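You operate a simulated robot arm through the tools that you are given. There is no shell and no other tool.

The job below is to be done with a simulated robot arm. You get a single attempt, and the scene is never put back.

JOB
Squeeze the long yellow tube straight in the red vise, lay it aside.
Fine: lay it on the bench end beside the vise, then wind the jaws shut.

It is judged by the outcome, as a careful person would: the job done as asked, and still so three seconds after it is handed in. It fails if anything else is knocked over, pushed out of place, dropped, spilled or broken.

ROBOT AND FRAMES
A 7-joint arm with a two-finger parallel gripper, fixed in place. Base frame: the origin is on the floor under the middle of its stand, x ahead of it, y to its left, z up. Readings come in m, degrees, newtons and seconds.
It reaches about 1.247 m from its shoulder. Its first joint turns from -132.0 to 132.0 degrees. Payload 3.91 kg.
The tool frame sits at the grasp point between the pads (the TCP): z along the fingers, y along the line on which they close. The tips reach 0.03 m beyond it. Largest opening 0.11 m; finger width 0.02, thickness 0.01; the body of the gripper, 0.048 by 0.112 m, starts 0.055 m behind the TCP.
Orientation is that of the tool frame in the base frame, as a unit quaternion [x, y, z, w]. With the fingers straight down and closing along the base's y, the tool's x points along the base's -x, its y along +y and its z along -z.

CONTROLS
- The arm moves only by the tool move_arm. Its argument "rows" is text: rows parted by semicolons, each of 7 numbers parted by spaces: the shift along the tool's x, y, z in m, then the turn, a rotation vector about the tool's x, y, z in degrees, then the opening, from 0 (shut) to 1 (fully open). In form: tx ty tz rx ry rz grip; .... A call has 1 to 20 rows; each row is the pose to reach, as a shift and turn from the pose commanded when the call began, along the tool's axes at that moment. Rows are played at 5 a second. More than 0.05 m and 8.6 degrees between two rows, or a gripper value outside its range, and nothing of the call is played. A pose out of reach is approached as far as the arm can. The call stops where the force on the tool passes 40 N (or 10 N more than at its start, if that is more) or the arm is blocked; 0.2 s more then pass. Each finger travels about 0.108 m/s and halts on what it meets, pressing with about 43 N; the grip force reading is that of the motor and also rises with nothing between the fingers. The clock runs only during rows and for 0.2 s after the last one: add rows that repeat a pose to give the fingers time. It gives the time, the measured TCP pose, the force on the tool (base axes), the opening and the grip force at its end, in the units of the frame above (readings bear some noise), with the torque about the TCP (base axes, N m) and any sound that the robot's microphone picked up, and new pictures: "show" is both (left out), scene, wrist or none.
- Cameras (640 x 400 px; columns grow to the right, rows downward): "scene" is fixed at [0.2183, 0.6511, 1.6564]; the picture's right is [-0.25, -0.97, 0.00], its down [-0.92, 0.24, -0.30] and it looks along [0.29, -0.07, -0.96] (base axes); focal length 281 px, centre (320, 200). "wrist" rides on the gripper at [0.072, 0.017, -0.103] in the tool frame; the picture's right is [-0.23, 0.97, 0.00], its down [-0.76, -0.18, -0.62] and it looks along [-0.61, -0.14, 0.78] (tool axes); focal length 222 px, centre (320, 200).
- probe_pixels(camera, pixels): for up to 12 pixels [column, row] of the newest picture of that camera ("zoom" is the newest enlarged one), the place [x, y, z] in the base frame of the surface seen there, good to about 0.002 m. It takes no simulated time.
- zoom(camera, box): a new picture of the part [left, top, right, bottom] of that camera's present view, enlarged. It takes no simulated time.
- job_done(): hands the job in; it is judged then, once.

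Unless the task says otherwise, let go and move clear before handing in.

The tools are called after "Call:" as a command line: name --argument value ..., lists and objects as JSON in quotes. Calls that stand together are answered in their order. move_arm: Moves the arm, as the interface text tells. Its arguments: {"type":"object","properties":{"rows":{"type":"string"},"show":{"type":"string","enum":["both","scene","wrist","none"]}},"required":["rows"]} The other tools are called the same way: probe_pixels (camera, pixels) gives the place of the surface under pixels of a picture; zoom (camera, box) takes an enlarged picture of a part of a camera's view; job_done () hands the job in.

At the start:

```text
time: 0.0
tcp_pos: [0.5033, 0.5039, 1.2614]
ee_rot: [0.0, 1.0, 0.001, 0.001]
contact_force: [0.2, -0.3, 0.3]
moment: [0.01, -0.03, 0.02]
grip_width: 0.1098
gripper_force: 0.1
```

scene: 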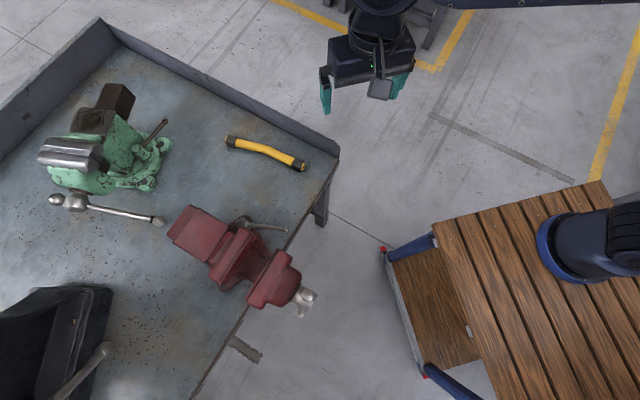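
wrist: 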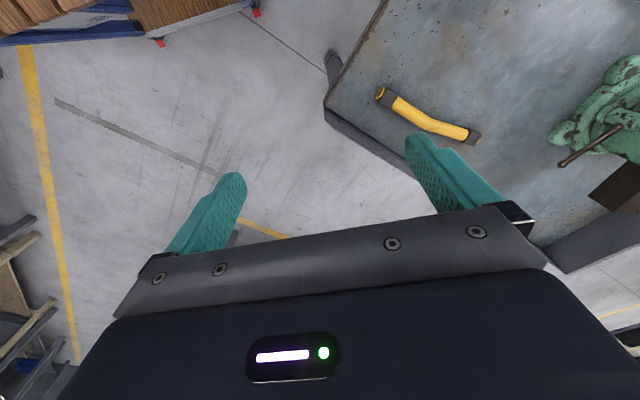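

The scene picture shows the bent yellow tube at about (265,152) and the red vise at about (240,258), its screw head near (303,300). I will zoom in on both before moving anything.

Call:
zoom --camera "scene" --box '[150, 190, 330, 330]'

Call:
probe_pixels --camera "scene" --pixels '[[230, 141], [248, 146], [265, 150], [282, 157], [300, 166], [265, 185], [205, 230], [240, 258], [275, 280], [305, 297], [262, 226], [336, 155]]'

```text
2.86 times, centred on (240, 260) of scene
```

zoom: 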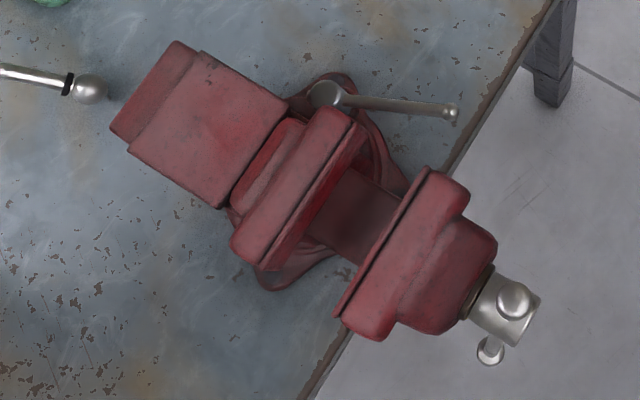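

```text
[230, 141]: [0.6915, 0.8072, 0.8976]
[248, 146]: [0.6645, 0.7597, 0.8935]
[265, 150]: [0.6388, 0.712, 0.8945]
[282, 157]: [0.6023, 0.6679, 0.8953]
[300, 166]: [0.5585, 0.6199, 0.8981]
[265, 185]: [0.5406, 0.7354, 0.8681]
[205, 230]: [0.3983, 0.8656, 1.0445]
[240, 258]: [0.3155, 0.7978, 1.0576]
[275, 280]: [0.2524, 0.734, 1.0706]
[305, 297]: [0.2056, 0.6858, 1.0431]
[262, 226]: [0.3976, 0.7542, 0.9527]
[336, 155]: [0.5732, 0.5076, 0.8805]
```

The zoom shows the jaws standing open, with the slide bar between them at zoom (365,210) and the screw head with its tommy bar at zoom (505,310). I will measure the jaw faces, slide bar, screw head and bar ends.

Call:
probe_pixels --camera "zoom" --pixels '[[345, 115], [360, 140], [265, 255], [240, 235], [300, 190], [430, 175], [340, 312], [385, 245], [365, 195], [345, 215], [395, 195], [330, 245]]'

Call:
probe_pixels --camera "zoom" --pixels '[[515, 300], [490, 350], [490, 290], [530, 320], [510, 335], [475, 310], [485, 285], [450, 270], [430, 325], [460, 190], [375, 330], [405, 240]]'

Call:
zoom --camera "scene" --box '[260, 240, 340, 330]'

Call:
zoom --camera "scene" --box '[210, 120, 330, 190]'

```text
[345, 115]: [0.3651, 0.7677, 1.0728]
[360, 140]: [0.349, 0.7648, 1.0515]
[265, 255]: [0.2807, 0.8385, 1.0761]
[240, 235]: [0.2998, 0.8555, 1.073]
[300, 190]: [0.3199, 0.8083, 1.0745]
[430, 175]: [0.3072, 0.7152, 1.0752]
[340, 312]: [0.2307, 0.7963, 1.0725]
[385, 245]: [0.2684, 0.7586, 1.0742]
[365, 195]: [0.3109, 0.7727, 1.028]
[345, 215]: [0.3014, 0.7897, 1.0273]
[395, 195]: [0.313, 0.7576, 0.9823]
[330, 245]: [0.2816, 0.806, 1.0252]
```

```text
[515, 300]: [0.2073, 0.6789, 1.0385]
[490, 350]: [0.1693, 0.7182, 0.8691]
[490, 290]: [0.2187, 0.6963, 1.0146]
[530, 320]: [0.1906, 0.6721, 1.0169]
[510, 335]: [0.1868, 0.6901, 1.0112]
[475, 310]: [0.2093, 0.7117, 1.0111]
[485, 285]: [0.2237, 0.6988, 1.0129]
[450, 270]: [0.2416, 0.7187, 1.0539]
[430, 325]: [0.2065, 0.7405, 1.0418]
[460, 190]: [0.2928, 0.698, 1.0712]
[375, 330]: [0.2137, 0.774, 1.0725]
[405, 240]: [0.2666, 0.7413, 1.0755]
```

```text
4.44 times, centred on (300, 285) of scene
```

zoom: 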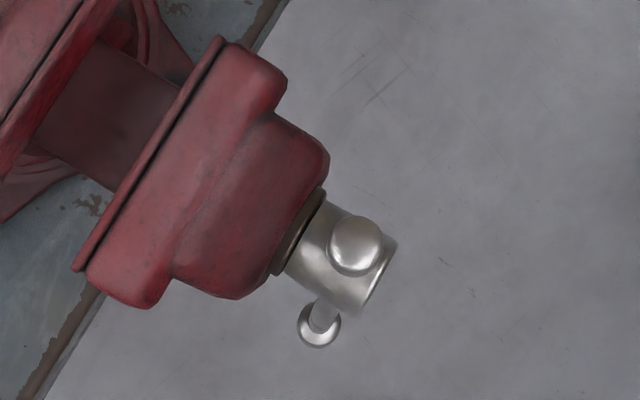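

```text
5.33 times, centred on (270, 155) of scene
```

zoom: 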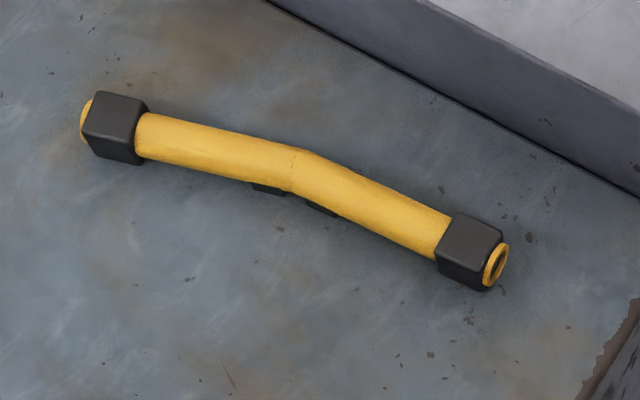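

The tube lies bent on the bench: its ends are at (0.69,0.81) and (0.56,0.62), and the bow points toward +x. The vise jaws are about 0.064 m apart, with the slide bar top at z≈1.027 between them. I will move above the tube, turned to line up across it, and look closely with the wrist camera.

Call:
move_arm --rows "-0.019 0.0297 0.0229 0 0 -7.8 1; -0.038 0.0594 0.0457 0 0 -15.6 1; -0.057 0.0891 0.0686 0 0 -23.4 1; -0.076 0.1189 0.0914 0 0 -31.2 1; -0.095 0.1486 0.1143 0 0 -39 1; -0.114 0.1783 0.1371 0 0 -46.8 1; -0.133 0.208 0.16 0 0 -54.6 1; -0.133 0.208 0.16 0 0 -54.6 1"

```text
time: 1.8
tcp_pos: [0.6354, 0.7111, 1.1012]
ee_rot: [-0.46, 0.888, 0.0, 0.0]
contact_force: [-0.5, -0.6, 0.1]
moment: [0.0, -0.01, 0.05]
grip_width: 0.1098
gripper_force: 0.0
```

scene: 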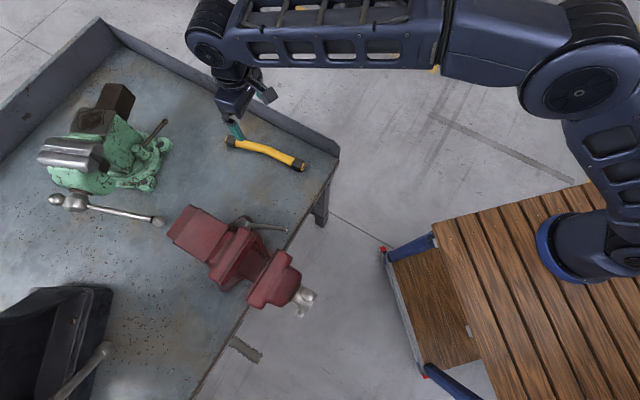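
wrist: 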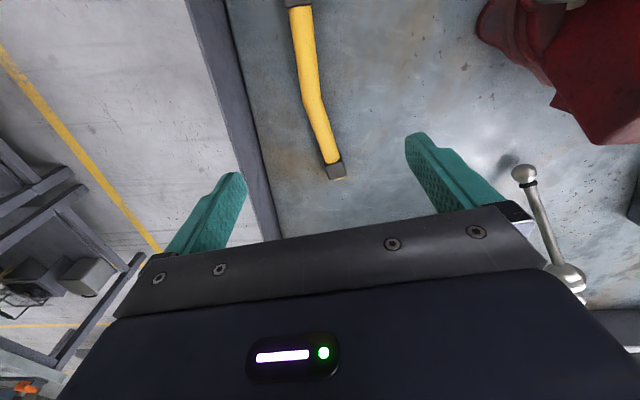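

The wrist view has the tube between the fingers, running from (300,5) down to (335,172) with its kink near (308,100). I will zoom in on it and probe its centreline.

Call:
zoom --camera "wrist" --box '[220, 0, 420, 190]'

Call:
probe_pixels --camera "wrist" --pixels '[[335, 171], [333, 164], [328, 150], [318, 120], [311, 103], [306, 80], [303, 50], [300, 20], [298, 3], [315, 140], [296, 103], [326, 110]]'

Call:
zoom --camera "scene" --box '[210, 110, 330, 190]'

```text
2.11 times, centred on (320, 95) of wrist
```

zoom: 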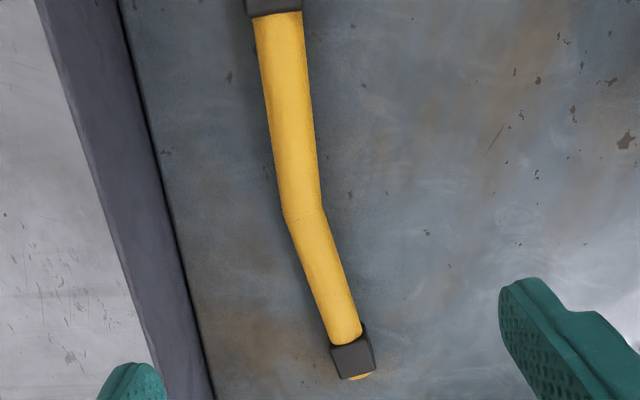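

```text
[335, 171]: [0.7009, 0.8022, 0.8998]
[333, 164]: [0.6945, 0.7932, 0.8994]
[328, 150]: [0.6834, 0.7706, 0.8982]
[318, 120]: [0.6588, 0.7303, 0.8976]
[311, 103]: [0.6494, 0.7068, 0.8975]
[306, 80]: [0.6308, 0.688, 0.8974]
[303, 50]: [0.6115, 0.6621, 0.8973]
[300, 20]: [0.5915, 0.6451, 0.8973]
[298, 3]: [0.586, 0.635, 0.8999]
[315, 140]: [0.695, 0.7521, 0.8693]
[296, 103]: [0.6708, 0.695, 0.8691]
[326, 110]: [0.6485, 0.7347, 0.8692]
```

```text
5.00 times, centred on (270, 150) of scene
```

zoom: 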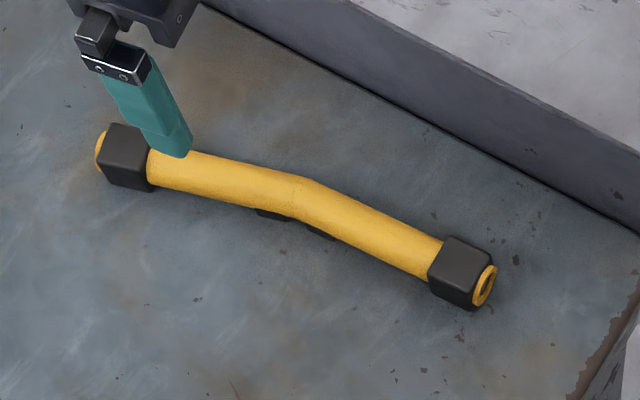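

Tube centreline: the kink is near (0.648,0.708), the top is at z≈0.8975, and the diameter is about 0.026. The two arms run at about 47° and 62°, a bend of about 15°. I will probe the rim near the left finger's landing spot and the dark marks under the middle before going down.

Call:
probe_pixels --camera "wrist" --pixels '[[246, 95], [235, 60], [260, 150], [303, 102], [322, 101], [313, 101], [232, 95], [540, 60], [525, 175], [340, 178]]'

Call:
probe_pixels --camera "zoom" --pixels '[[272, 213], [322, 230], [303, 197], [305, 180], [300, 216], [100, 150], [485, 285], [145, 60]]'

```text
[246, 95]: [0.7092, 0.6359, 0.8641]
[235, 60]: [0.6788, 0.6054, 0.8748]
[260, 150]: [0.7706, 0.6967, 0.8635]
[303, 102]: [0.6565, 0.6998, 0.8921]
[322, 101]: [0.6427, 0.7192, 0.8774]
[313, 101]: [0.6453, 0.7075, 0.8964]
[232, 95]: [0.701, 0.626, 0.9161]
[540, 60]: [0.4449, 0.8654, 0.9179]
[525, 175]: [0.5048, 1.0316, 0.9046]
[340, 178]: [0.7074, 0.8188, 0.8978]
```

```text
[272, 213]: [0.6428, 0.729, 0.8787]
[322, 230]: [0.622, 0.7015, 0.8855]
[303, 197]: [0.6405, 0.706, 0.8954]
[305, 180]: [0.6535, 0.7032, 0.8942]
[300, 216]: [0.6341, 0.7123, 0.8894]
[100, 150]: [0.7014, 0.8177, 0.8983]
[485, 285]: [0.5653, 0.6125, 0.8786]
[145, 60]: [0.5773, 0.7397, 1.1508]
```

The kink centre is about (0.645,0.708), and the rim is 0.09 m away on that side, so the fingers will clear it. I will go down over the kink with the fingers partly closed, stop a little above it, and check the alignment.

Call:
move_arm --rows "-0.003 -0.0096 0.04 0 0 0 0.7; -0.003 -0.0096 0.08 0 0 0 0.65; -0.003 -0.0096 0.12 0 0 0 0.65; -0.003 -0.0096 0.155 0 0 0 0.65; -0.003 -0.0096 0.155 0 0 0 0.65"

```text
time: 3.0
tcp_pos: [0.6453, 0.7085, 0.9456]
ee_rot: [-0.458, 0.889, 0.001, 0.0]
contact_force: [-0.3, -0.2, -1.1]
moment: [-0.01, -0.03, -0.02]
grip_width: 0.0718
gripper_force: 0.0
```

scene: 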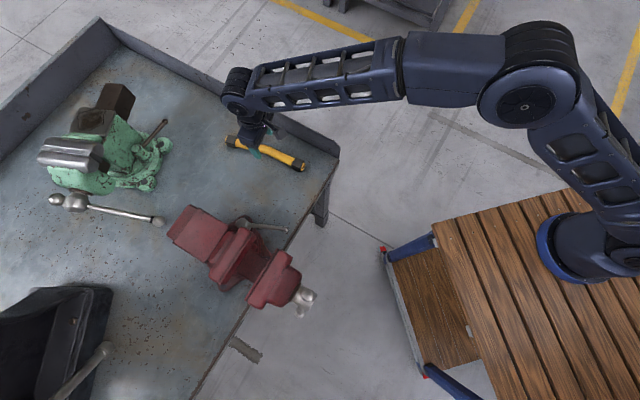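
wrist: 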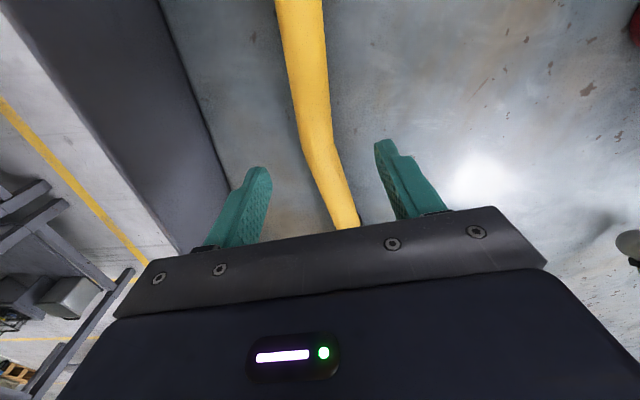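

The kink at (318,150) sits midway between the finger tips at (258,170) and (385,145). I will lower to TCP z≈0.904 and close on the tube.

Call:
move_arm --rows "0 0 0.02 0 0 0 0.65; 0 0 0.0415 0 0 0 0.65; 0 0 0.0415 0 0 0 0.65; 0 0 0.0415 0 0 0 0.3; 0 0 0.0415 0 0 0 0.1; 0 0 0.0415 0 0 0 0.1; 0 0 0.0415 0 0 0 0.1"

```text
time: 4.6
tcp_pos: [0.6454, 0.7097, 0.9036]
ee_rot: [-0.459, 0.889, 0.0, 0.0]
contact_force: [-0.8, 0.4, -0.6]
moment: [0.03, 0.0, -0.01]
grip_width: 0.026
gripper_force: 42.3
```

scene: 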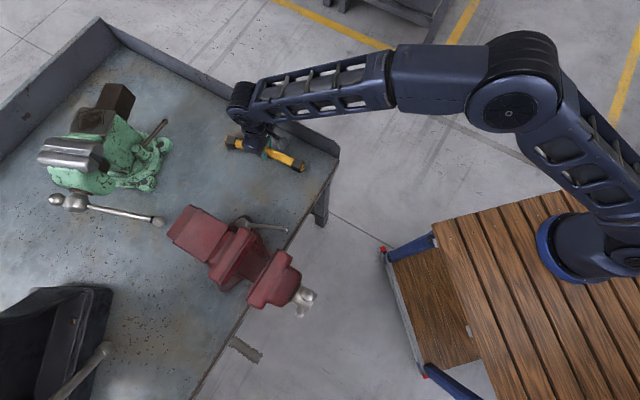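
wrist: 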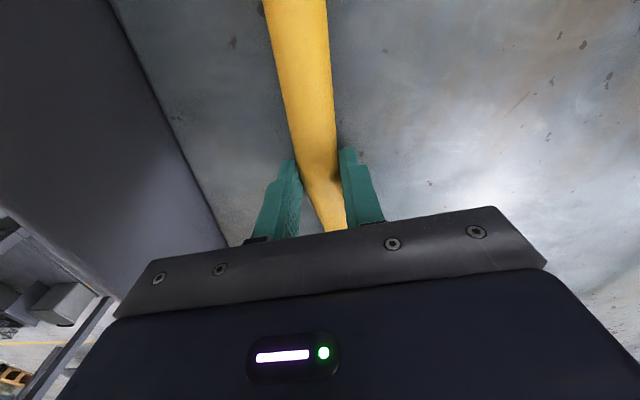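

The fingers closed to 0.026 m at 42 N, so the tube is held. I will lift it straight up and see how it hangs.

Call:
move_arm --rows "0 0 -0.02 0 0 0 0.1; 0 0 -0.06 0 0 0 0.1; 0 0 -0.1 0 0 0 0.1; 0 0 -0.15 0 0 0 0.1; 0 0 -0.2 0 0 0 0.1; 0 0 -0.25 0 0 0 0.1; 0 0 -0.30 0 0 0 0.1; 0 0 -0.30 0 0 0 0.1"

```text
time: 6.4
tcp_pos: [0.6442, 0.7088, 1.2053]
ee_rot: [-0.459, 0.888, 0.0, -0.001]
contact_force: [-0.4, -0.2, -2.4]
moment: [-0.02, 0.01, -0.03]
grip_width: 0.0259
gripper_force: 42.6
```

scene: 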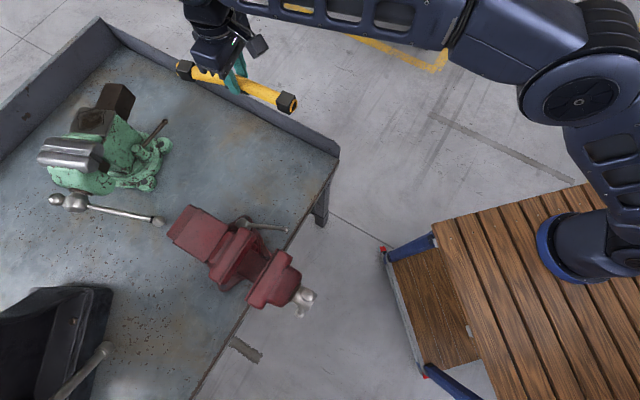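
wrist: 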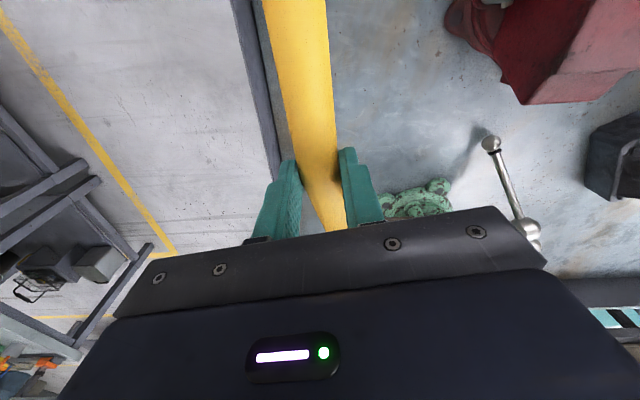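

The tube lifted cleanly and hangs level; the force reading suggests it weighs about 0.2 kg. Now I will measure the jaw gap precisely from the scene camera.

Call:
zoom --camera "scene" --box '[210, 215, 310, 315]'

Call:
zoom --camera "scene" --box '[165, 45, 305, 125]'

Call:
zoom --camera "scene" --box '[220, 220, 300, 300]'

```text
4.00 times, centred on (260, 265) of scene
```

zoom: 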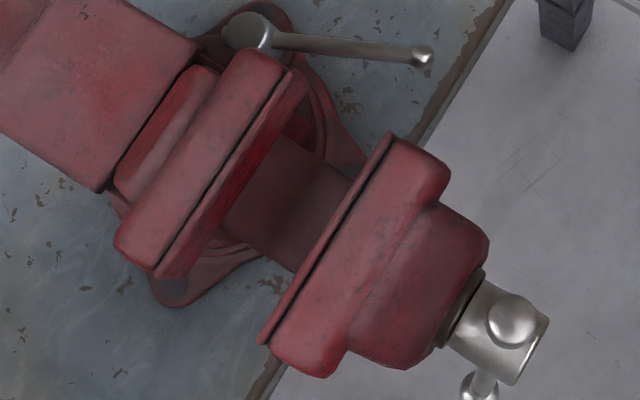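

```text
4.57 times, centred on (235, 85) of scene
```

zoom: 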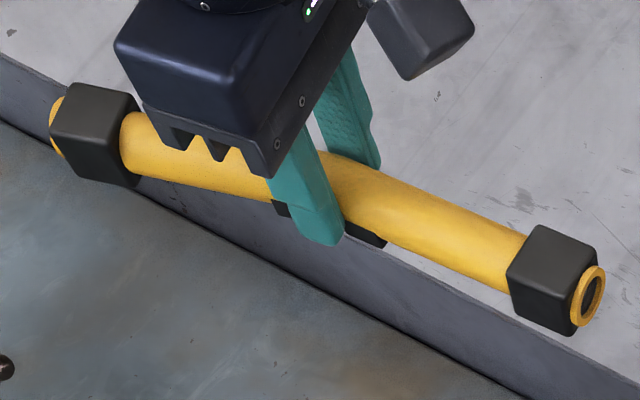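

```text
5.00 times, centred on (260, 260) of scene
```

zoom: 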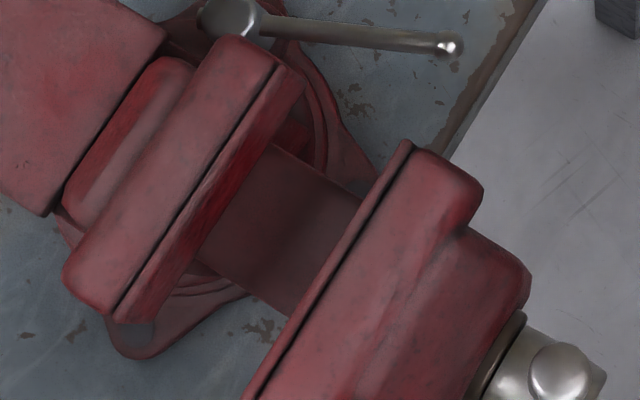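

Black pads are visible on the underside beside the kink, so the tube has small feet there. I will probe a line of points across the jaw gap to get the face positions.

Call:
probe_pixels --camera "zoom" --pixels '[[190, 175], [200, 183], [208, 190], [214, 194], [220, 198], [228, 203], [236, 208], [250, 216], [290, 240], [318, 262], [328, 268], [340, 275]]'

Call:
probe_pixels --camera "zoom" --pixels '[[283, 75], [292, 82], [302, 88], [130, 318], [145, 320], [405, 148], [415, 155], [255, 380], [262, 388], [345, 200], [285, 300], [270, 155]]'

Call:
probe_pixels --camera "zoom" --pixels '[[280, 160], [355, 205], [300, 300], [230, 265], [320, 190], [265, 270], [240, 300], [355, 210], [430, 42], [340, 28], [535, 310], [560, 370]]'

```text
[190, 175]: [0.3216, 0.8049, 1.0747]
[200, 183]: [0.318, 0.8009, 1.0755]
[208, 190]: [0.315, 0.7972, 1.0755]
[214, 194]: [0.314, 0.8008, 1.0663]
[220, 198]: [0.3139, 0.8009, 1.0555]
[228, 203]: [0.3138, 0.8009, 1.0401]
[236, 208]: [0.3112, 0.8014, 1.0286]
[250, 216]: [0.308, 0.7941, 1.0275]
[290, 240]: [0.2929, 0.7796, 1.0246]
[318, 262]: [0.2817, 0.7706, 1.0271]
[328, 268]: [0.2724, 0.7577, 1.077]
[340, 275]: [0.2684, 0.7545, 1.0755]
```

```text
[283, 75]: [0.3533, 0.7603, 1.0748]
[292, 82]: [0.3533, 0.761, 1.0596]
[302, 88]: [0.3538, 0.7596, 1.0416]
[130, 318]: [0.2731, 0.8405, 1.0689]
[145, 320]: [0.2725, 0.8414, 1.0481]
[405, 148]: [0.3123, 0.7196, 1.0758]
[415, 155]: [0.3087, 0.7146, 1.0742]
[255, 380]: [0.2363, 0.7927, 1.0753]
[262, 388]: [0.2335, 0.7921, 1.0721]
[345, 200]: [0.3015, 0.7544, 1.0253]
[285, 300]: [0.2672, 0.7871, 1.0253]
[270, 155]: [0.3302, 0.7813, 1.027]
```

```text
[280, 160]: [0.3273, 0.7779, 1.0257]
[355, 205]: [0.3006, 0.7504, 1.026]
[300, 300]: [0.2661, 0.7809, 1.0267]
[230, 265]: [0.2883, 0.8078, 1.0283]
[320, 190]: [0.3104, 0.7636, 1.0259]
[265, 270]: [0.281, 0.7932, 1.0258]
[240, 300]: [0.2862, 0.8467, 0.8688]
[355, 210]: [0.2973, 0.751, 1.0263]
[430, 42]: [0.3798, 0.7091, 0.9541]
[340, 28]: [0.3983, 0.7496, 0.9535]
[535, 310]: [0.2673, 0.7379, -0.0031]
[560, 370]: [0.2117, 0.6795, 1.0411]
```

The fixed jaw face is on x+y≈1.1138 and the moving jaw edge on x+y≈1.0305, so the vise sits at exactly 45° with a gap of about 0.059 m. The slide bar top is at z≈1.026, centred on y−x≈0.486. I will carry the tube above the gap centre, near (0.293,0.779), turning it to lie along the jaws.

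Call:
move_arm --rows "0.0146 0.0327 0 0 0 -8.04 0.1; 0.0292 0.0655 0 0 0 -16.08 0.1; 0.0439 0.0982 0 0 0 -24.12 0.1; 0.0585 0.1309 0 0 0 -32.16 0.1; 0.0731 0.1637 0 0 0 -40.2 0.1; 0.0877 0.1964 0 0 0 -48.24 0.1; 0.1023 0.2291 0 0 0 -56.28 0.1; 0.117 0.2618 0 0 0 -64.32 0.1; 0.1316 0.2946 0 0 0 -72.36 0.1; 0.1462 0.3273 0 0 0 -80.4 0.1; 0.1462 0.3273 0 0 0 -80.4 0.1; 0.1462 0.3273 0 0 0 -80.4 0.1"

```text
time: 9.0
tcp_pos: [0.2934, 0.779, 1.2055]
ee_rot: [0.924, -0.383, 0.0, 0.0]
contact_force: [0.2, -0.6, -1.6]
moment: [-0.01, -0.06, 0.02]
grip_width: 0.026
gripper_force: 43.0
```

scene: 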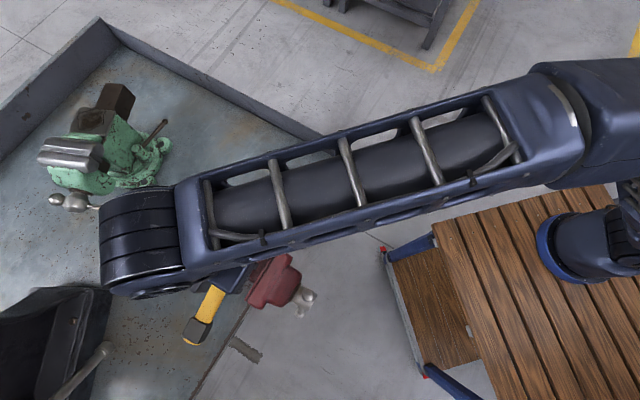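
wrist: 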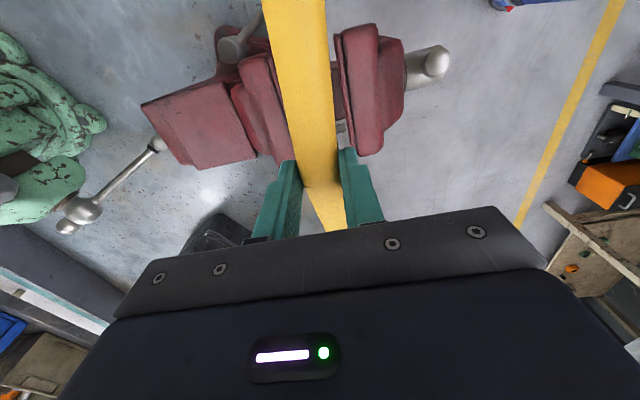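

The tube is above the gap. In the wrist view the fixed jaw is at (275,90) and the moving jaw at (350,80). I will check both jaw faces from this angle before lowering.

Call:
zoom --camera "wrist" --box '[220, 10, 440, 190]'

Call:
probe_pixels --camera "wrist" --pixels '[[343, 60], [339, 60], [347, 100], [352, 130], [346, 130], [272, 80], [278, 110], [285, 130], [337, 75], [340, 130], [310, 185], [430, 60]]'

```text
2.22 times, centred on (330, 100) of wrist
```

zoom: 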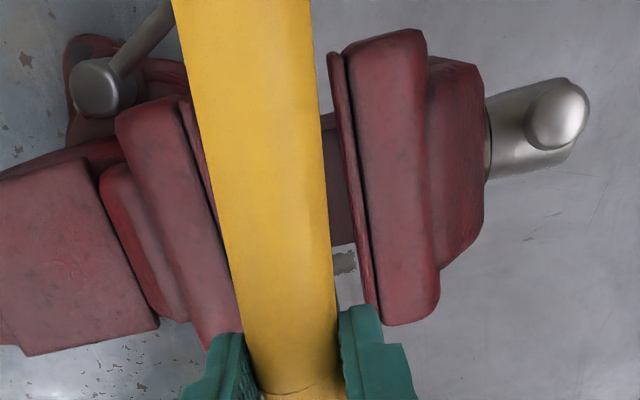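

```text
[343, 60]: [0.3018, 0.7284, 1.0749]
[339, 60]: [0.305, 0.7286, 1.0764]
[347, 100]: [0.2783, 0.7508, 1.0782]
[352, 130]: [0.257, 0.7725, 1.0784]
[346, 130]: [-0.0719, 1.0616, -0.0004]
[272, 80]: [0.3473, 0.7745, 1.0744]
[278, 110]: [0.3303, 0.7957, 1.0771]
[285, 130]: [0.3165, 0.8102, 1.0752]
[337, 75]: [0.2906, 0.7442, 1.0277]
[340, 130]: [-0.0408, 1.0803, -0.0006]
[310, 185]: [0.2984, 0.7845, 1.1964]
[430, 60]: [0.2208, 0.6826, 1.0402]
```

The moving jaw has a thin plate left of the dark line, at zoom (335,80) to (372,295). I will probe that plate edge itself, and the kink at zoom (300,388).

Call:
probe_pixels --camera "zoom" --pixels '[[334, 70], [340, 110], [350, 170], [362, 240], [370, 290], [338, 70], [355, 170], [188, 110], [205, 170], [290, 385], [300, 370], [325, 300]]'

```text
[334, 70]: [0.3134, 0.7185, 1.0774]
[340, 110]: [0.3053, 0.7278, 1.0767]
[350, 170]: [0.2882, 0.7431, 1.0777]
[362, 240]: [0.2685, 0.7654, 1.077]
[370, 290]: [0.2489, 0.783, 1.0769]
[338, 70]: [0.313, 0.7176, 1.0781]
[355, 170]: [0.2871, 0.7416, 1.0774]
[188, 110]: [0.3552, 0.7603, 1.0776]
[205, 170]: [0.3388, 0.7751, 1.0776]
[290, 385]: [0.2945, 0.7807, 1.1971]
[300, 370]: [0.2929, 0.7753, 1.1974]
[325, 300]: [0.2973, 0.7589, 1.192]
```

The gap faces are at s≈0.730 and s≈0.788, centre 0.759; the TCP is at 0.758, leaving about 6 mm on each finger side. I will lower slowly into the gap and watch the force.

Call:
move_arm --rows "0 -0.0006 0.03 0 0 0 0.1; 0 -0.0006 0.06 0 0 0 0.1; 0 -0.0006 0.09 0 0 0 0.1; 0 -0.0006 0.105 0 0 0 0.1; 0 -0.0006 0.115 0 0 0 0.1; 0 -0.0006 0.12 0 0 0 0.1; 0 -0.0006 0.12 0 0 0 0.1"

```text
time: 10.6
tcp_pos: [0.2948, 0.7798, 1.085]
ee_rot: [0.924, -0.382, 0.0, 0.0]
contact_force: [0.0, 1.0, -2.7]
moment: [0.04, -0.01, -0.01]
grip_width: 0.0259
gripper_force: 42.5
```

scene: 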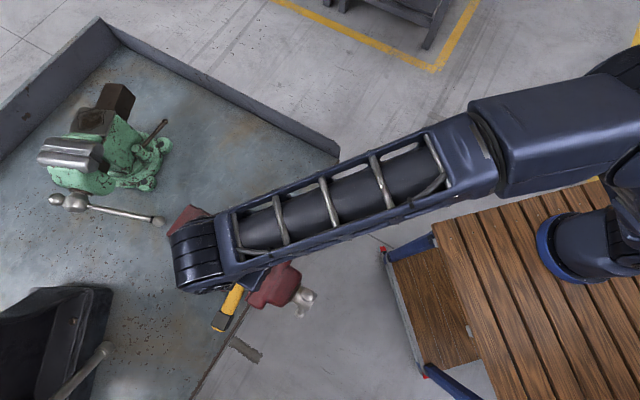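
wrist: 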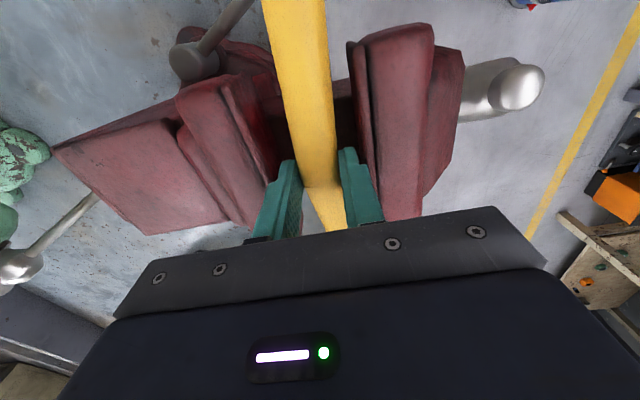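

The tube and fingers are in the gap, free on both sides, with forces near zero. I will lower the last ~0.024 m in small steps until the feet meet the slide bar.

Call:
move_arm --rows "0 0.0008 0.006 0 0 0 0.1; 0 0.0008 0.012 0 0 0 0.1; 0 0.0008 0.017 0 0 0 0.1; 0 0.0008 0.02 0 0 0 0.1; 0 0.0008 0.022 0 0 0 0.1; 0 0.0008 0.0235 0 0 0 0.1; 0 0.0008 0.0235 0 0 0 0.1"

```text
time: 11.3
tcp_pos: [0.2937, 0.7807, 1.0779]
ee_rot: [0.923, -0.384, 0.0, -0.004]
contact_force: [-0.6, -0.2, -2.7]
moment: [0.0, -0.03, -0.03]
grip_width: 0.0256
gripper_force: 43.6
stopped in row 3: the force on the tool passed its limit at 47 N (the readings are from after the stop); the commanded pose is now the measured one
```

scene: 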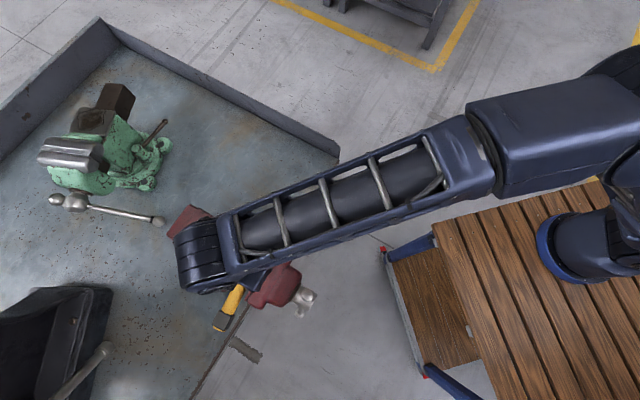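
wrist: 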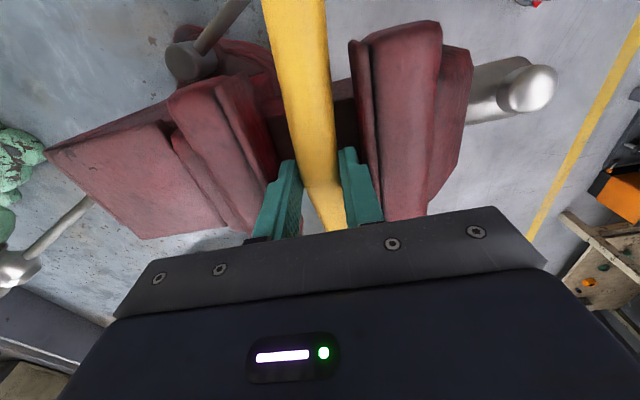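

The arm stopped on contact at TCP z≈1.078, which puts the feet near 1.043, about 17 mm above the slide bar. I will look closely to find what is touching before I push any further.

Call:
zoom --camera "wrist" --box '[220, 0, 440, 220]'

Call:
probe_pixels --camera "wrist" --pixels '[[316, 170], [308, 120], [302, 70], [297, 20], [345, 100], [345, 130], [340, 100], [275, 100], [280, 130], [350, 50], [355, 120], [330, 215]]'

Call:
zoom --camera "scene" --box '[190, 250, 330, 350]'

```text
1.82 times, centred on (330, 110) of wrist
```

zoom: 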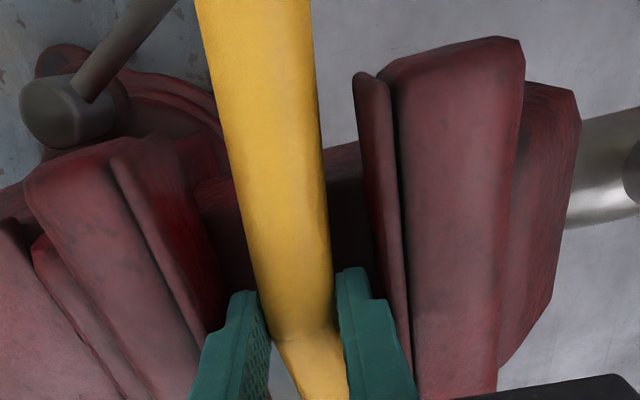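

```text
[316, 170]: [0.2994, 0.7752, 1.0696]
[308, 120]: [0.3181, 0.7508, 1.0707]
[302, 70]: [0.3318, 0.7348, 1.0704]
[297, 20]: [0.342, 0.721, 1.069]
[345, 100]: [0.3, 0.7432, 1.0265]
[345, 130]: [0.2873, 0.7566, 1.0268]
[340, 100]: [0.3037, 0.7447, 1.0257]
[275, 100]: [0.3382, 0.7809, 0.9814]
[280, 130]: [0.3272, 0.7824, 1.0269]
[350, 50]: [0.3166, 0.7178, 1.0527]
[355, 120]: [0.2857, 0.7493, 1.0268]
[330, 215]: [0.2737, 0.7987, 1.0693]
```

```text
4.00 times, centred on (260, 300) of scene
```

zoom: 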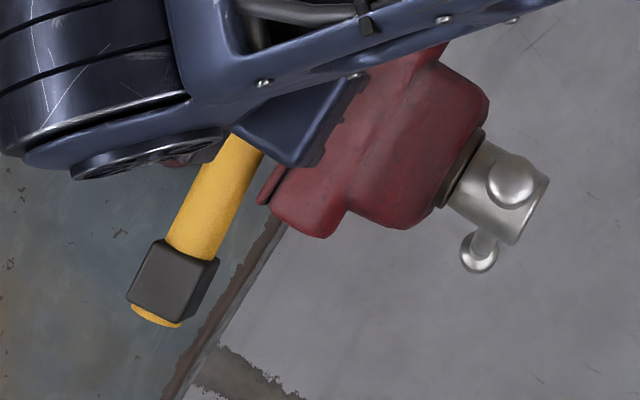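

The tube is level, its top at 1.070 and still clear of the slide bar, so the contact is more likely finger against jaw edge. I will probe the finger outer surfaces near the jaw plates at wrist (373,185) and (262,210).

Call:
probe_pixels --camera "wrist" --pixels '[[347, 150], [354, 160], [362, 167], [368, 175], [372, 190], [380, 215], [285, 163], [278, 180], [268, 190], [260, 205], [256, 225], [265, 225]]'

Call:
zoom --camera "wrist" --box '[230, 130, 420, 250]'

```text
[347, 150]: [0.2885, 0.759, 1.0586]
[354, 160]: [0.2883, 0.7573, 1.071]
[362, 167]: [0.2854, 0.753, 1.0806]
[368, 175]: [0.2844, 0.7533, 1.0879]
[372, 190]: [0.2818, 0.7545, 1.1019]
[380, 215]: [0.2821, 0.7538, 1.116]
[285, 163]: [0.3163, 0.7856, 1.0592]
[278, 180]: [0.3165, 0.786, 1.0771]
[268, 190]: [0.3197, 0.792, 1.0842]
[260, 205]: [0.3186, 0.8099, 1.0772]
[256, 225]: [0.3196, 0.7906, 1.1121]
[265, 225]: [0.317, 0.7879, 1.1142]
```

```text
3.33 times, centred on (325, 190) of wrist
```

zoom: 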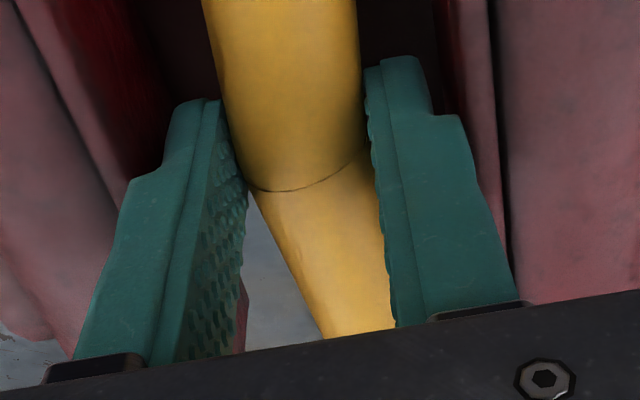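

The fingers thicken above their tips. The left finger's outer face at z≈1.084 is at s≈0.786, only about 2 mm from the fixed jaw at 0.788, so its step probably caught the jaw top. I will rise 4 mm, shift 1.2 mm toward the moving jaw, and try again gently.

Call:
move_arm --rows "0 0 -0.004 0 0 0 0.1; 0 0.0012 -0.004 0 0 0 0.1; 0 0.0012 -0.001 0 0 0 0.1; 0 0.0012 0.002 0 0 0 0.1; 0 0.0012 0.004 0 0 0 0.1; 0 0.0012 0.006 0 0 0 0.1; 0 0.0012 0.008 0 0 0 0.1; 0 0.0012 0.01 0 0 0 0.1; 0 0.0012 0.012 0 0 0 0.1; 0 0.0012 0.014 0 0 0 0.1" --show "wrist"

```text
time: 12.5
tcp_pos: [0.2934, 0.7801, 1.0766]
ee_rot: [0.924, -0.383, -0.001, -0.008]
contact_force: [-0.6, -1.2, -2.2]
moment: [-0.01, -0.03, 0.01]
grip_width: 0.026
gripper_force: 43.4
stopped in row 6: the force on the tool passed its limit at 44 N (the readings are from after the stop); the commanded pose is now the measured one
```

wrist: 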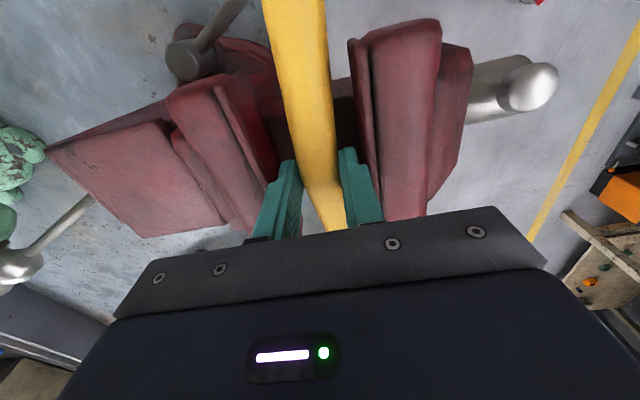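

It stopped at the same height, with the tool tilted about 0.9° toward the fixed jaw, so the fixed-jaw-side finger is the one being lifted. I will back up, straighten the tilt, shift 2 mm toward the moving jaw, and try once more gently.

Call:
move_arm --rows "0 0 -0.006 -0.8 0.46 0 0.1; 0 0.002 -0.006 -0.8 0.46 0 0.1; 0 0.002 -0.002 -0.8 0.46 0 0.1; 0 0.002 0 -0.8 0.46 0 0.1; 0 0.002 0.002 -0.8 0.46 0 0.1; 0 0.002 0.004 -0.8 0.46 0 0.1; 0 0.002 0.006 -0.8 0.46 0 0.1; 0 0.002 0.008 -0.8 0.46 0 0.1; 0 0.002 0.01 -0.8 0.46 0 0.1; 0 0.002 0.012 -0.8 0.46 0 0.1" --show "wrist"

```text
time: 14.0
tcp_pos: [0.2911, 0.7811, 1.0802]
ee_rot: [0.924, -0.383, -0.002, -0.003]
contact_force: [-0.7, -2.3, 6.6]
moment: [-0.21, 0.1, 0.02]
grip_width: 0.0259
gripper_force: 42.6
stopped in row 7: the force on the tool passed its limit at 44 N (the readings are from after the stop); the commanded pose is now the measured one
```

wrist: 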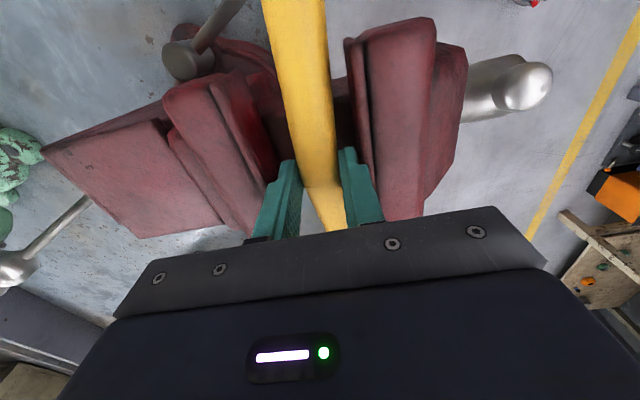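

The residual force and moment now place the contact about 24 mm toward the moving jaw. The thick part of the fingers is therefore simply too wide for this gap at the kink. Dropping the tube the last 15 mm would be careless, so I will return it to the bench and regrip it by an end block, which overhangs the jaws. First step: lift out and swing back.

Call:
move_arm --rows "0 0 -0.03 -0.23 0.34 0 0.1; 0 0 -0.075 -0.23 0.34 0 0.1; 0 0 -0.125 -0.23 0.34 0 0.1; 0.0301 -0.02 -0.125 -0.2 0.3 8.04 0.1; 0.0602 -0.0399 -0.125 -0.15 0.3 16.08 0.1; 0.0903 -0.0599 -0.125 -0.1 0.3 24.12 0.1; 0.1204 -0.0798 -0.125 0 0.3 32.16 0.1; 0.1505 -0.0998 -0.125 0 0.3 40.2 0.1; 0.1805 -0.1198 -0.125 0 0.2 48.24 0.1; 0.2106 -0.1397 -0.125 0 0.2 56.28 0.1; 0.2407 -0.1597 -0.125 0 0.1 64.32 0.1; 0.2708 -0.1796 -0.125 0 0.1 72.36 0.1; 0.3009 -0.1996 -0.125 0 0 80.4 0.1; 0.3009 -0.1996 -0.125 0 0 80.4 0.1"

```text
time: 17.0
tcp_pos: [0.6452, 0.707, 1.2039]
ee_rot: [-0.457, 0.889, 0.002, 0.0]
contact_force: [0.1, 0.6, -2.6]
moment: [-0.01, -0.01, 0.0]
grip_width: 0.0256
gripper_force: 42.4
```

scene: 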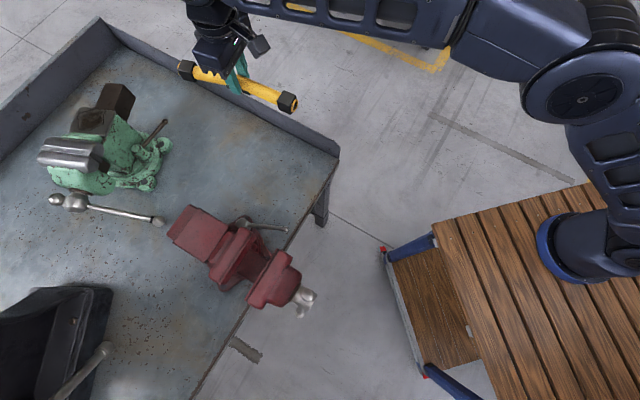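
wrist: 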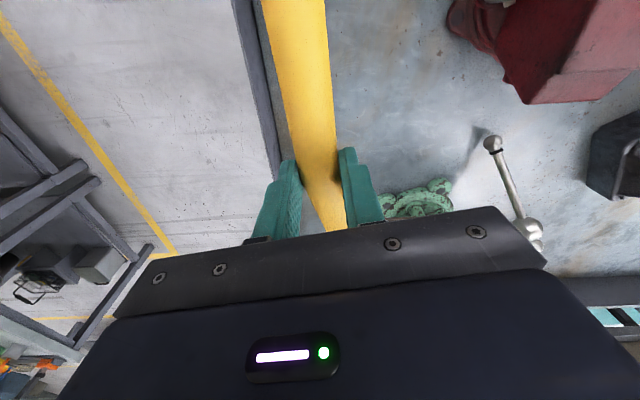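

The tube is back over its old spot, held level. I will lower it to the bench in steps, slowing near the surface.

Call:
move_arm --rows "0 0 0.05 0 0 0 0.1; 0 0 0.1 0 0 0 0.1; 0 0 0.15 0 0 0 0.1; 0 0 0.2 0 0 0 0.1; 0 0 0.245 0 0 0 0.1; 0 0 0.275 0 0 0 0.1; 0 0 0.288 0 0 0 0.1; 0 0 0.294 0 0 0 0.1; 0 0 0.297 0 0 0 0.1; 0 0 0.299 0 0 0 0.1; 0 0 0.299 0 0 0 0.1" --show "wrist"

```text
time: 19.4
tcp_pos: [0.6451, 0.7088, 0.9033]
ee_rot: [-0.458, 0.889, 0.003, 0.001]
contact_force: [-1.3, -1.7, 16.2]
moment: [-0.31, 0.42, 0.01]
grip_width: 0.0259
gripper_force: 43.1
```

wrist: 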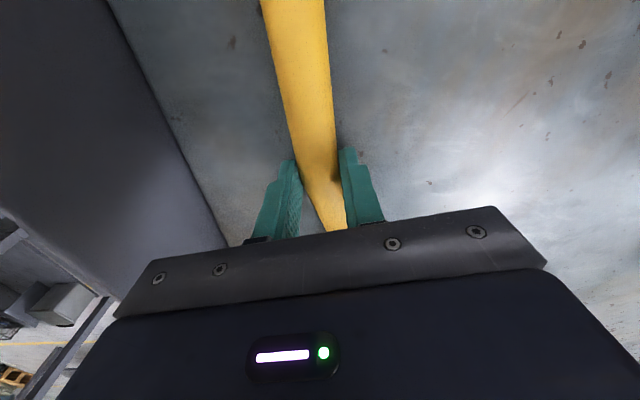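

The tube touched down: the force now reads 16 N upward. I will ease off 1 mm, open the fingers, and rise clear.

Call:
move_arm --rows "0 0 -0.001 0 0 0 0.1; 0 0 -0.001 0 0 0 0.35; 0 0 -0.001 0 0 0 0.6; 0 0 -0.001 0 0 0 0.6; 0 0 -0.001 0 0 0 0.6; 0 0 -0.03 0 0 0 0.6; 0 0 -0.07 0 0 0 0.6; 0 0 -0.11 0 0 0 0.6; 0 0 -0.15 0 0 0 0.6; 0 0 -0.15 0 0 0 0.6"

```text
time: 21.6
tcp_pos: [0.6468, 0.709, 1.0545]
ee_rot: [-0.458, 0.889, 0.002, 0.0]
contact_force: [0.1, 0.7, 0.2]
moment: [0.0, 0.02, 0.0]
grip_width: 0.0663
gripper_force: 0.1
```

scene: 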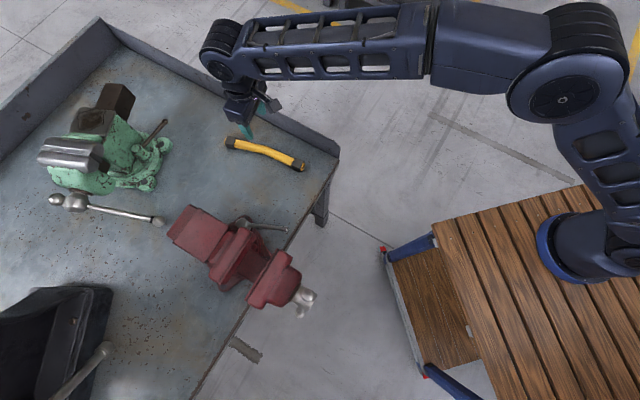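
wrist: 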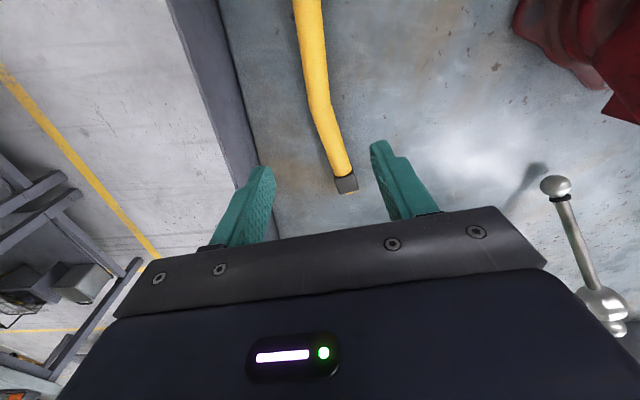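

The tube lies on the bench again in nearly its first position. I will zoom in and measure the near end block, at about scene (298,166).

Call:
zoom --camera "scene" --box '[255, 135, 315, 180]'

```text
8.89 times, centred on (285, 158) of scene
```

zoom: 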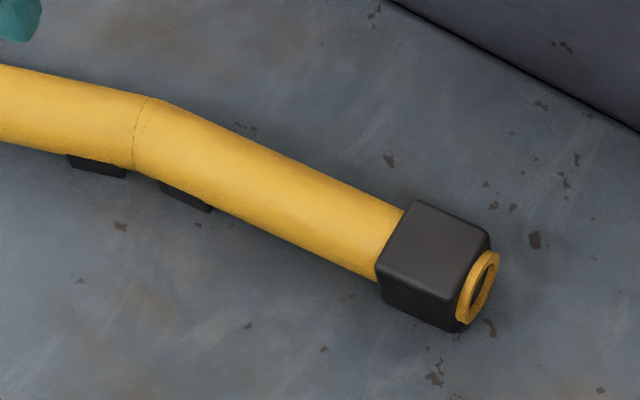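

Call:
probe_pixels --camera "zoom" --pixels '[[415, 205], [485, 240], [450, 282], [385, 262], [435, 245], [400, 300], [455, 320], [400, 210], [380, 275], [95, 168], [185, 198], [145, 135]]'

Call:
probe_pixels --camera "zoom" --pixels '[[320, 205], [250, 175], [200, 150], [350, 225], [135, 165], [155, 100], [75, 165], [120, 175], [165, 190], [208, 208], [490, 260], [470, 300]]'

```text
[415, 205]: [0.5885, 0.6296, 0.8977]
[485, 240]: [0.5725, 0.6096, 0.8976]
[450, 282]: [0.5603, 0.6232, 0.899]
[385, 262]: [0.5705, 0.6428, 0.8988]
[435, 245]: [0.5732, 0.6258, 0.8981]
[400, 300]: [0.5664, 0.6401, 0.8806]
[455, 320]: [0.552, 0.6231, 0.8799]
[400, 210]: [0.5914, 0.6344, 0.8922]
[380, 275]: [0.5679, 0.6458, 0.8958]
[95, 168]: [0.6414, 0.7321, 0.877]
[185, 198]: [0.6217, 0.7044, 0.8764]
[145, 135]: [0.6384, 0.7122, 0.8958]
```

```text
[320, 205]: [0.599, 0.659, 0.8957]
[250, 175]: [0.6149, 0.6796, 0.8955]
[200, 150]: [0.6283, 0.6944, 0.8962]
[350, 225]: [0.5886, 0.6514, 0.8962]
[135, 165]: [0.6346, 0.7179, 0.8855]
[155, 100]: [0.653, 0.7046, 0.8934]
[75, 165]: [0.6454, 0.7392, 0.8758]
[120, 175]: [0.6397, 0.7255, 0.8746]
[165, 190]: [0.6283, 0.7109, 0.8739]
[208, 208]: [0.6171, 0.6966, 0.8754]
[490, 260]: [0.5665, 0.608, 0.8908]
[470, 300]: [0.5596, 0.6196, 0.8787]
```

The near block's top is centred at about (0.573,0.626) and its arm runs at about 228° from the kink. The middle feet are about 31 mm wide and span ±26 mm along the tube, so they will sit well on the 53 mm slide bar. I will move over the block, turn 6.5°, and go down partway to check.

Call:
move_arm --rows "0.0367 0.004 0 0 0 2.2 0.6; 0.0735 0.0081 0 0 0 4.4 0.6; 0.1102 0.0121 0 0 0 6.5 0.6; 0.1102 0.0121 0.04 0 0 6.5 0.6; 0.1102 0.0121 0.08 0 0 6.5 0.6; 0.1102 0.0121 0.105 0 0 6.5 0.6; 0.1102 0.0121 0.105 0 0 6.5 0.6"

```text
time: 23.2
tcp_pos: [0.5713, 0.6263, 0.9486]
ee_rot: [-0.406, 0.914, 0.002, 0.001]
contact_force: [0.6, 0.9, 0.1]
moment: [0.01, 0.0, 0.02]
grip_width: 0.0663
gripper_force: 0.0
```

scene: 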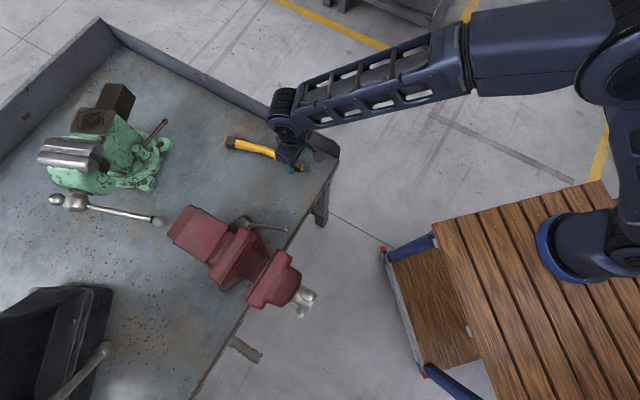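
wrist: 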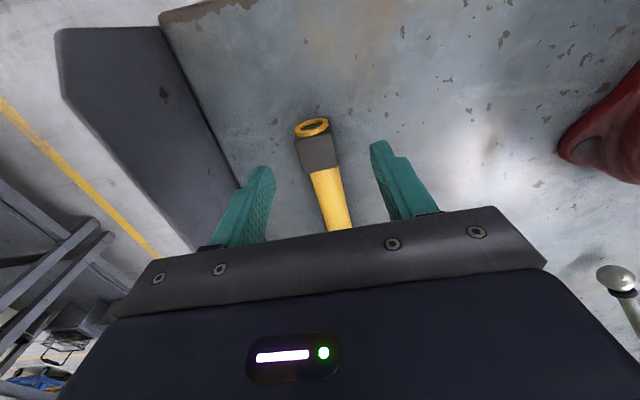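

The block at (317,152) is centred between the finger tips at (262,170) and (380,145). I will lower to z≈0.9035 and close on it.

Call:
move_arm --rows "0 0 0.02 0 0 0 0.6; 0 0 0.035 0 0 0 0.6; 0 0 0.045 0 0 0 0.6; 0 0 0.045 0 0 0 0.6; 0 0 0.045 0 0 0 0.4; 0 0 0.045 0 0 0 0.2; 0 0 0.045 0 0 0 0.1; 0 0 0.045 0 0 0 0.1; 0 0 0.045 0 0 0 0.1"

```text
time: 25.2
tcp_pos: [0.5725, 0.6258, 0.9027]
ee_rot: [-0.406, 0.914, 0.003, 0.0]
contact_force: [-0.2, 0.2, 0.8]
moment: [0.02, -0.05, 0.09]
grip_width: 0.0294
gripper_force: 43.3
```

scene: 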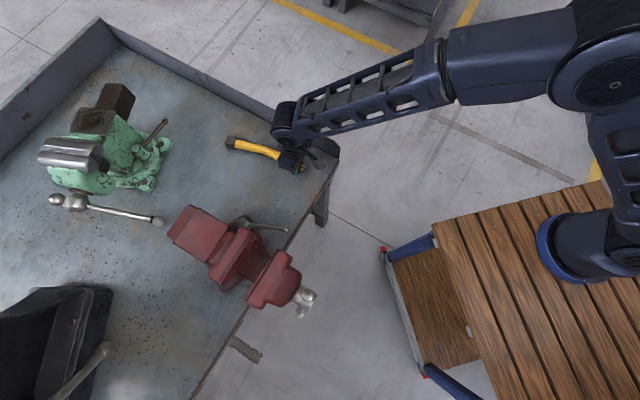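
wrist: 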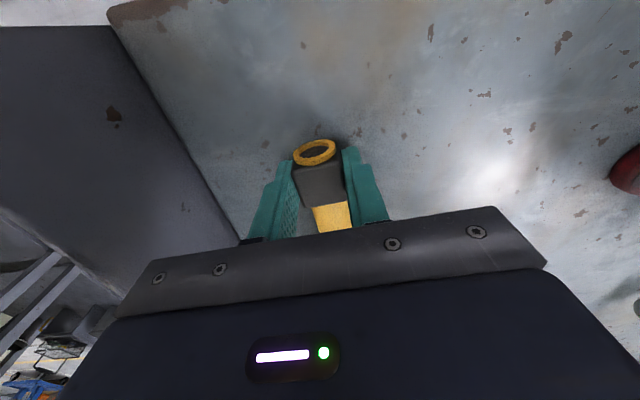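

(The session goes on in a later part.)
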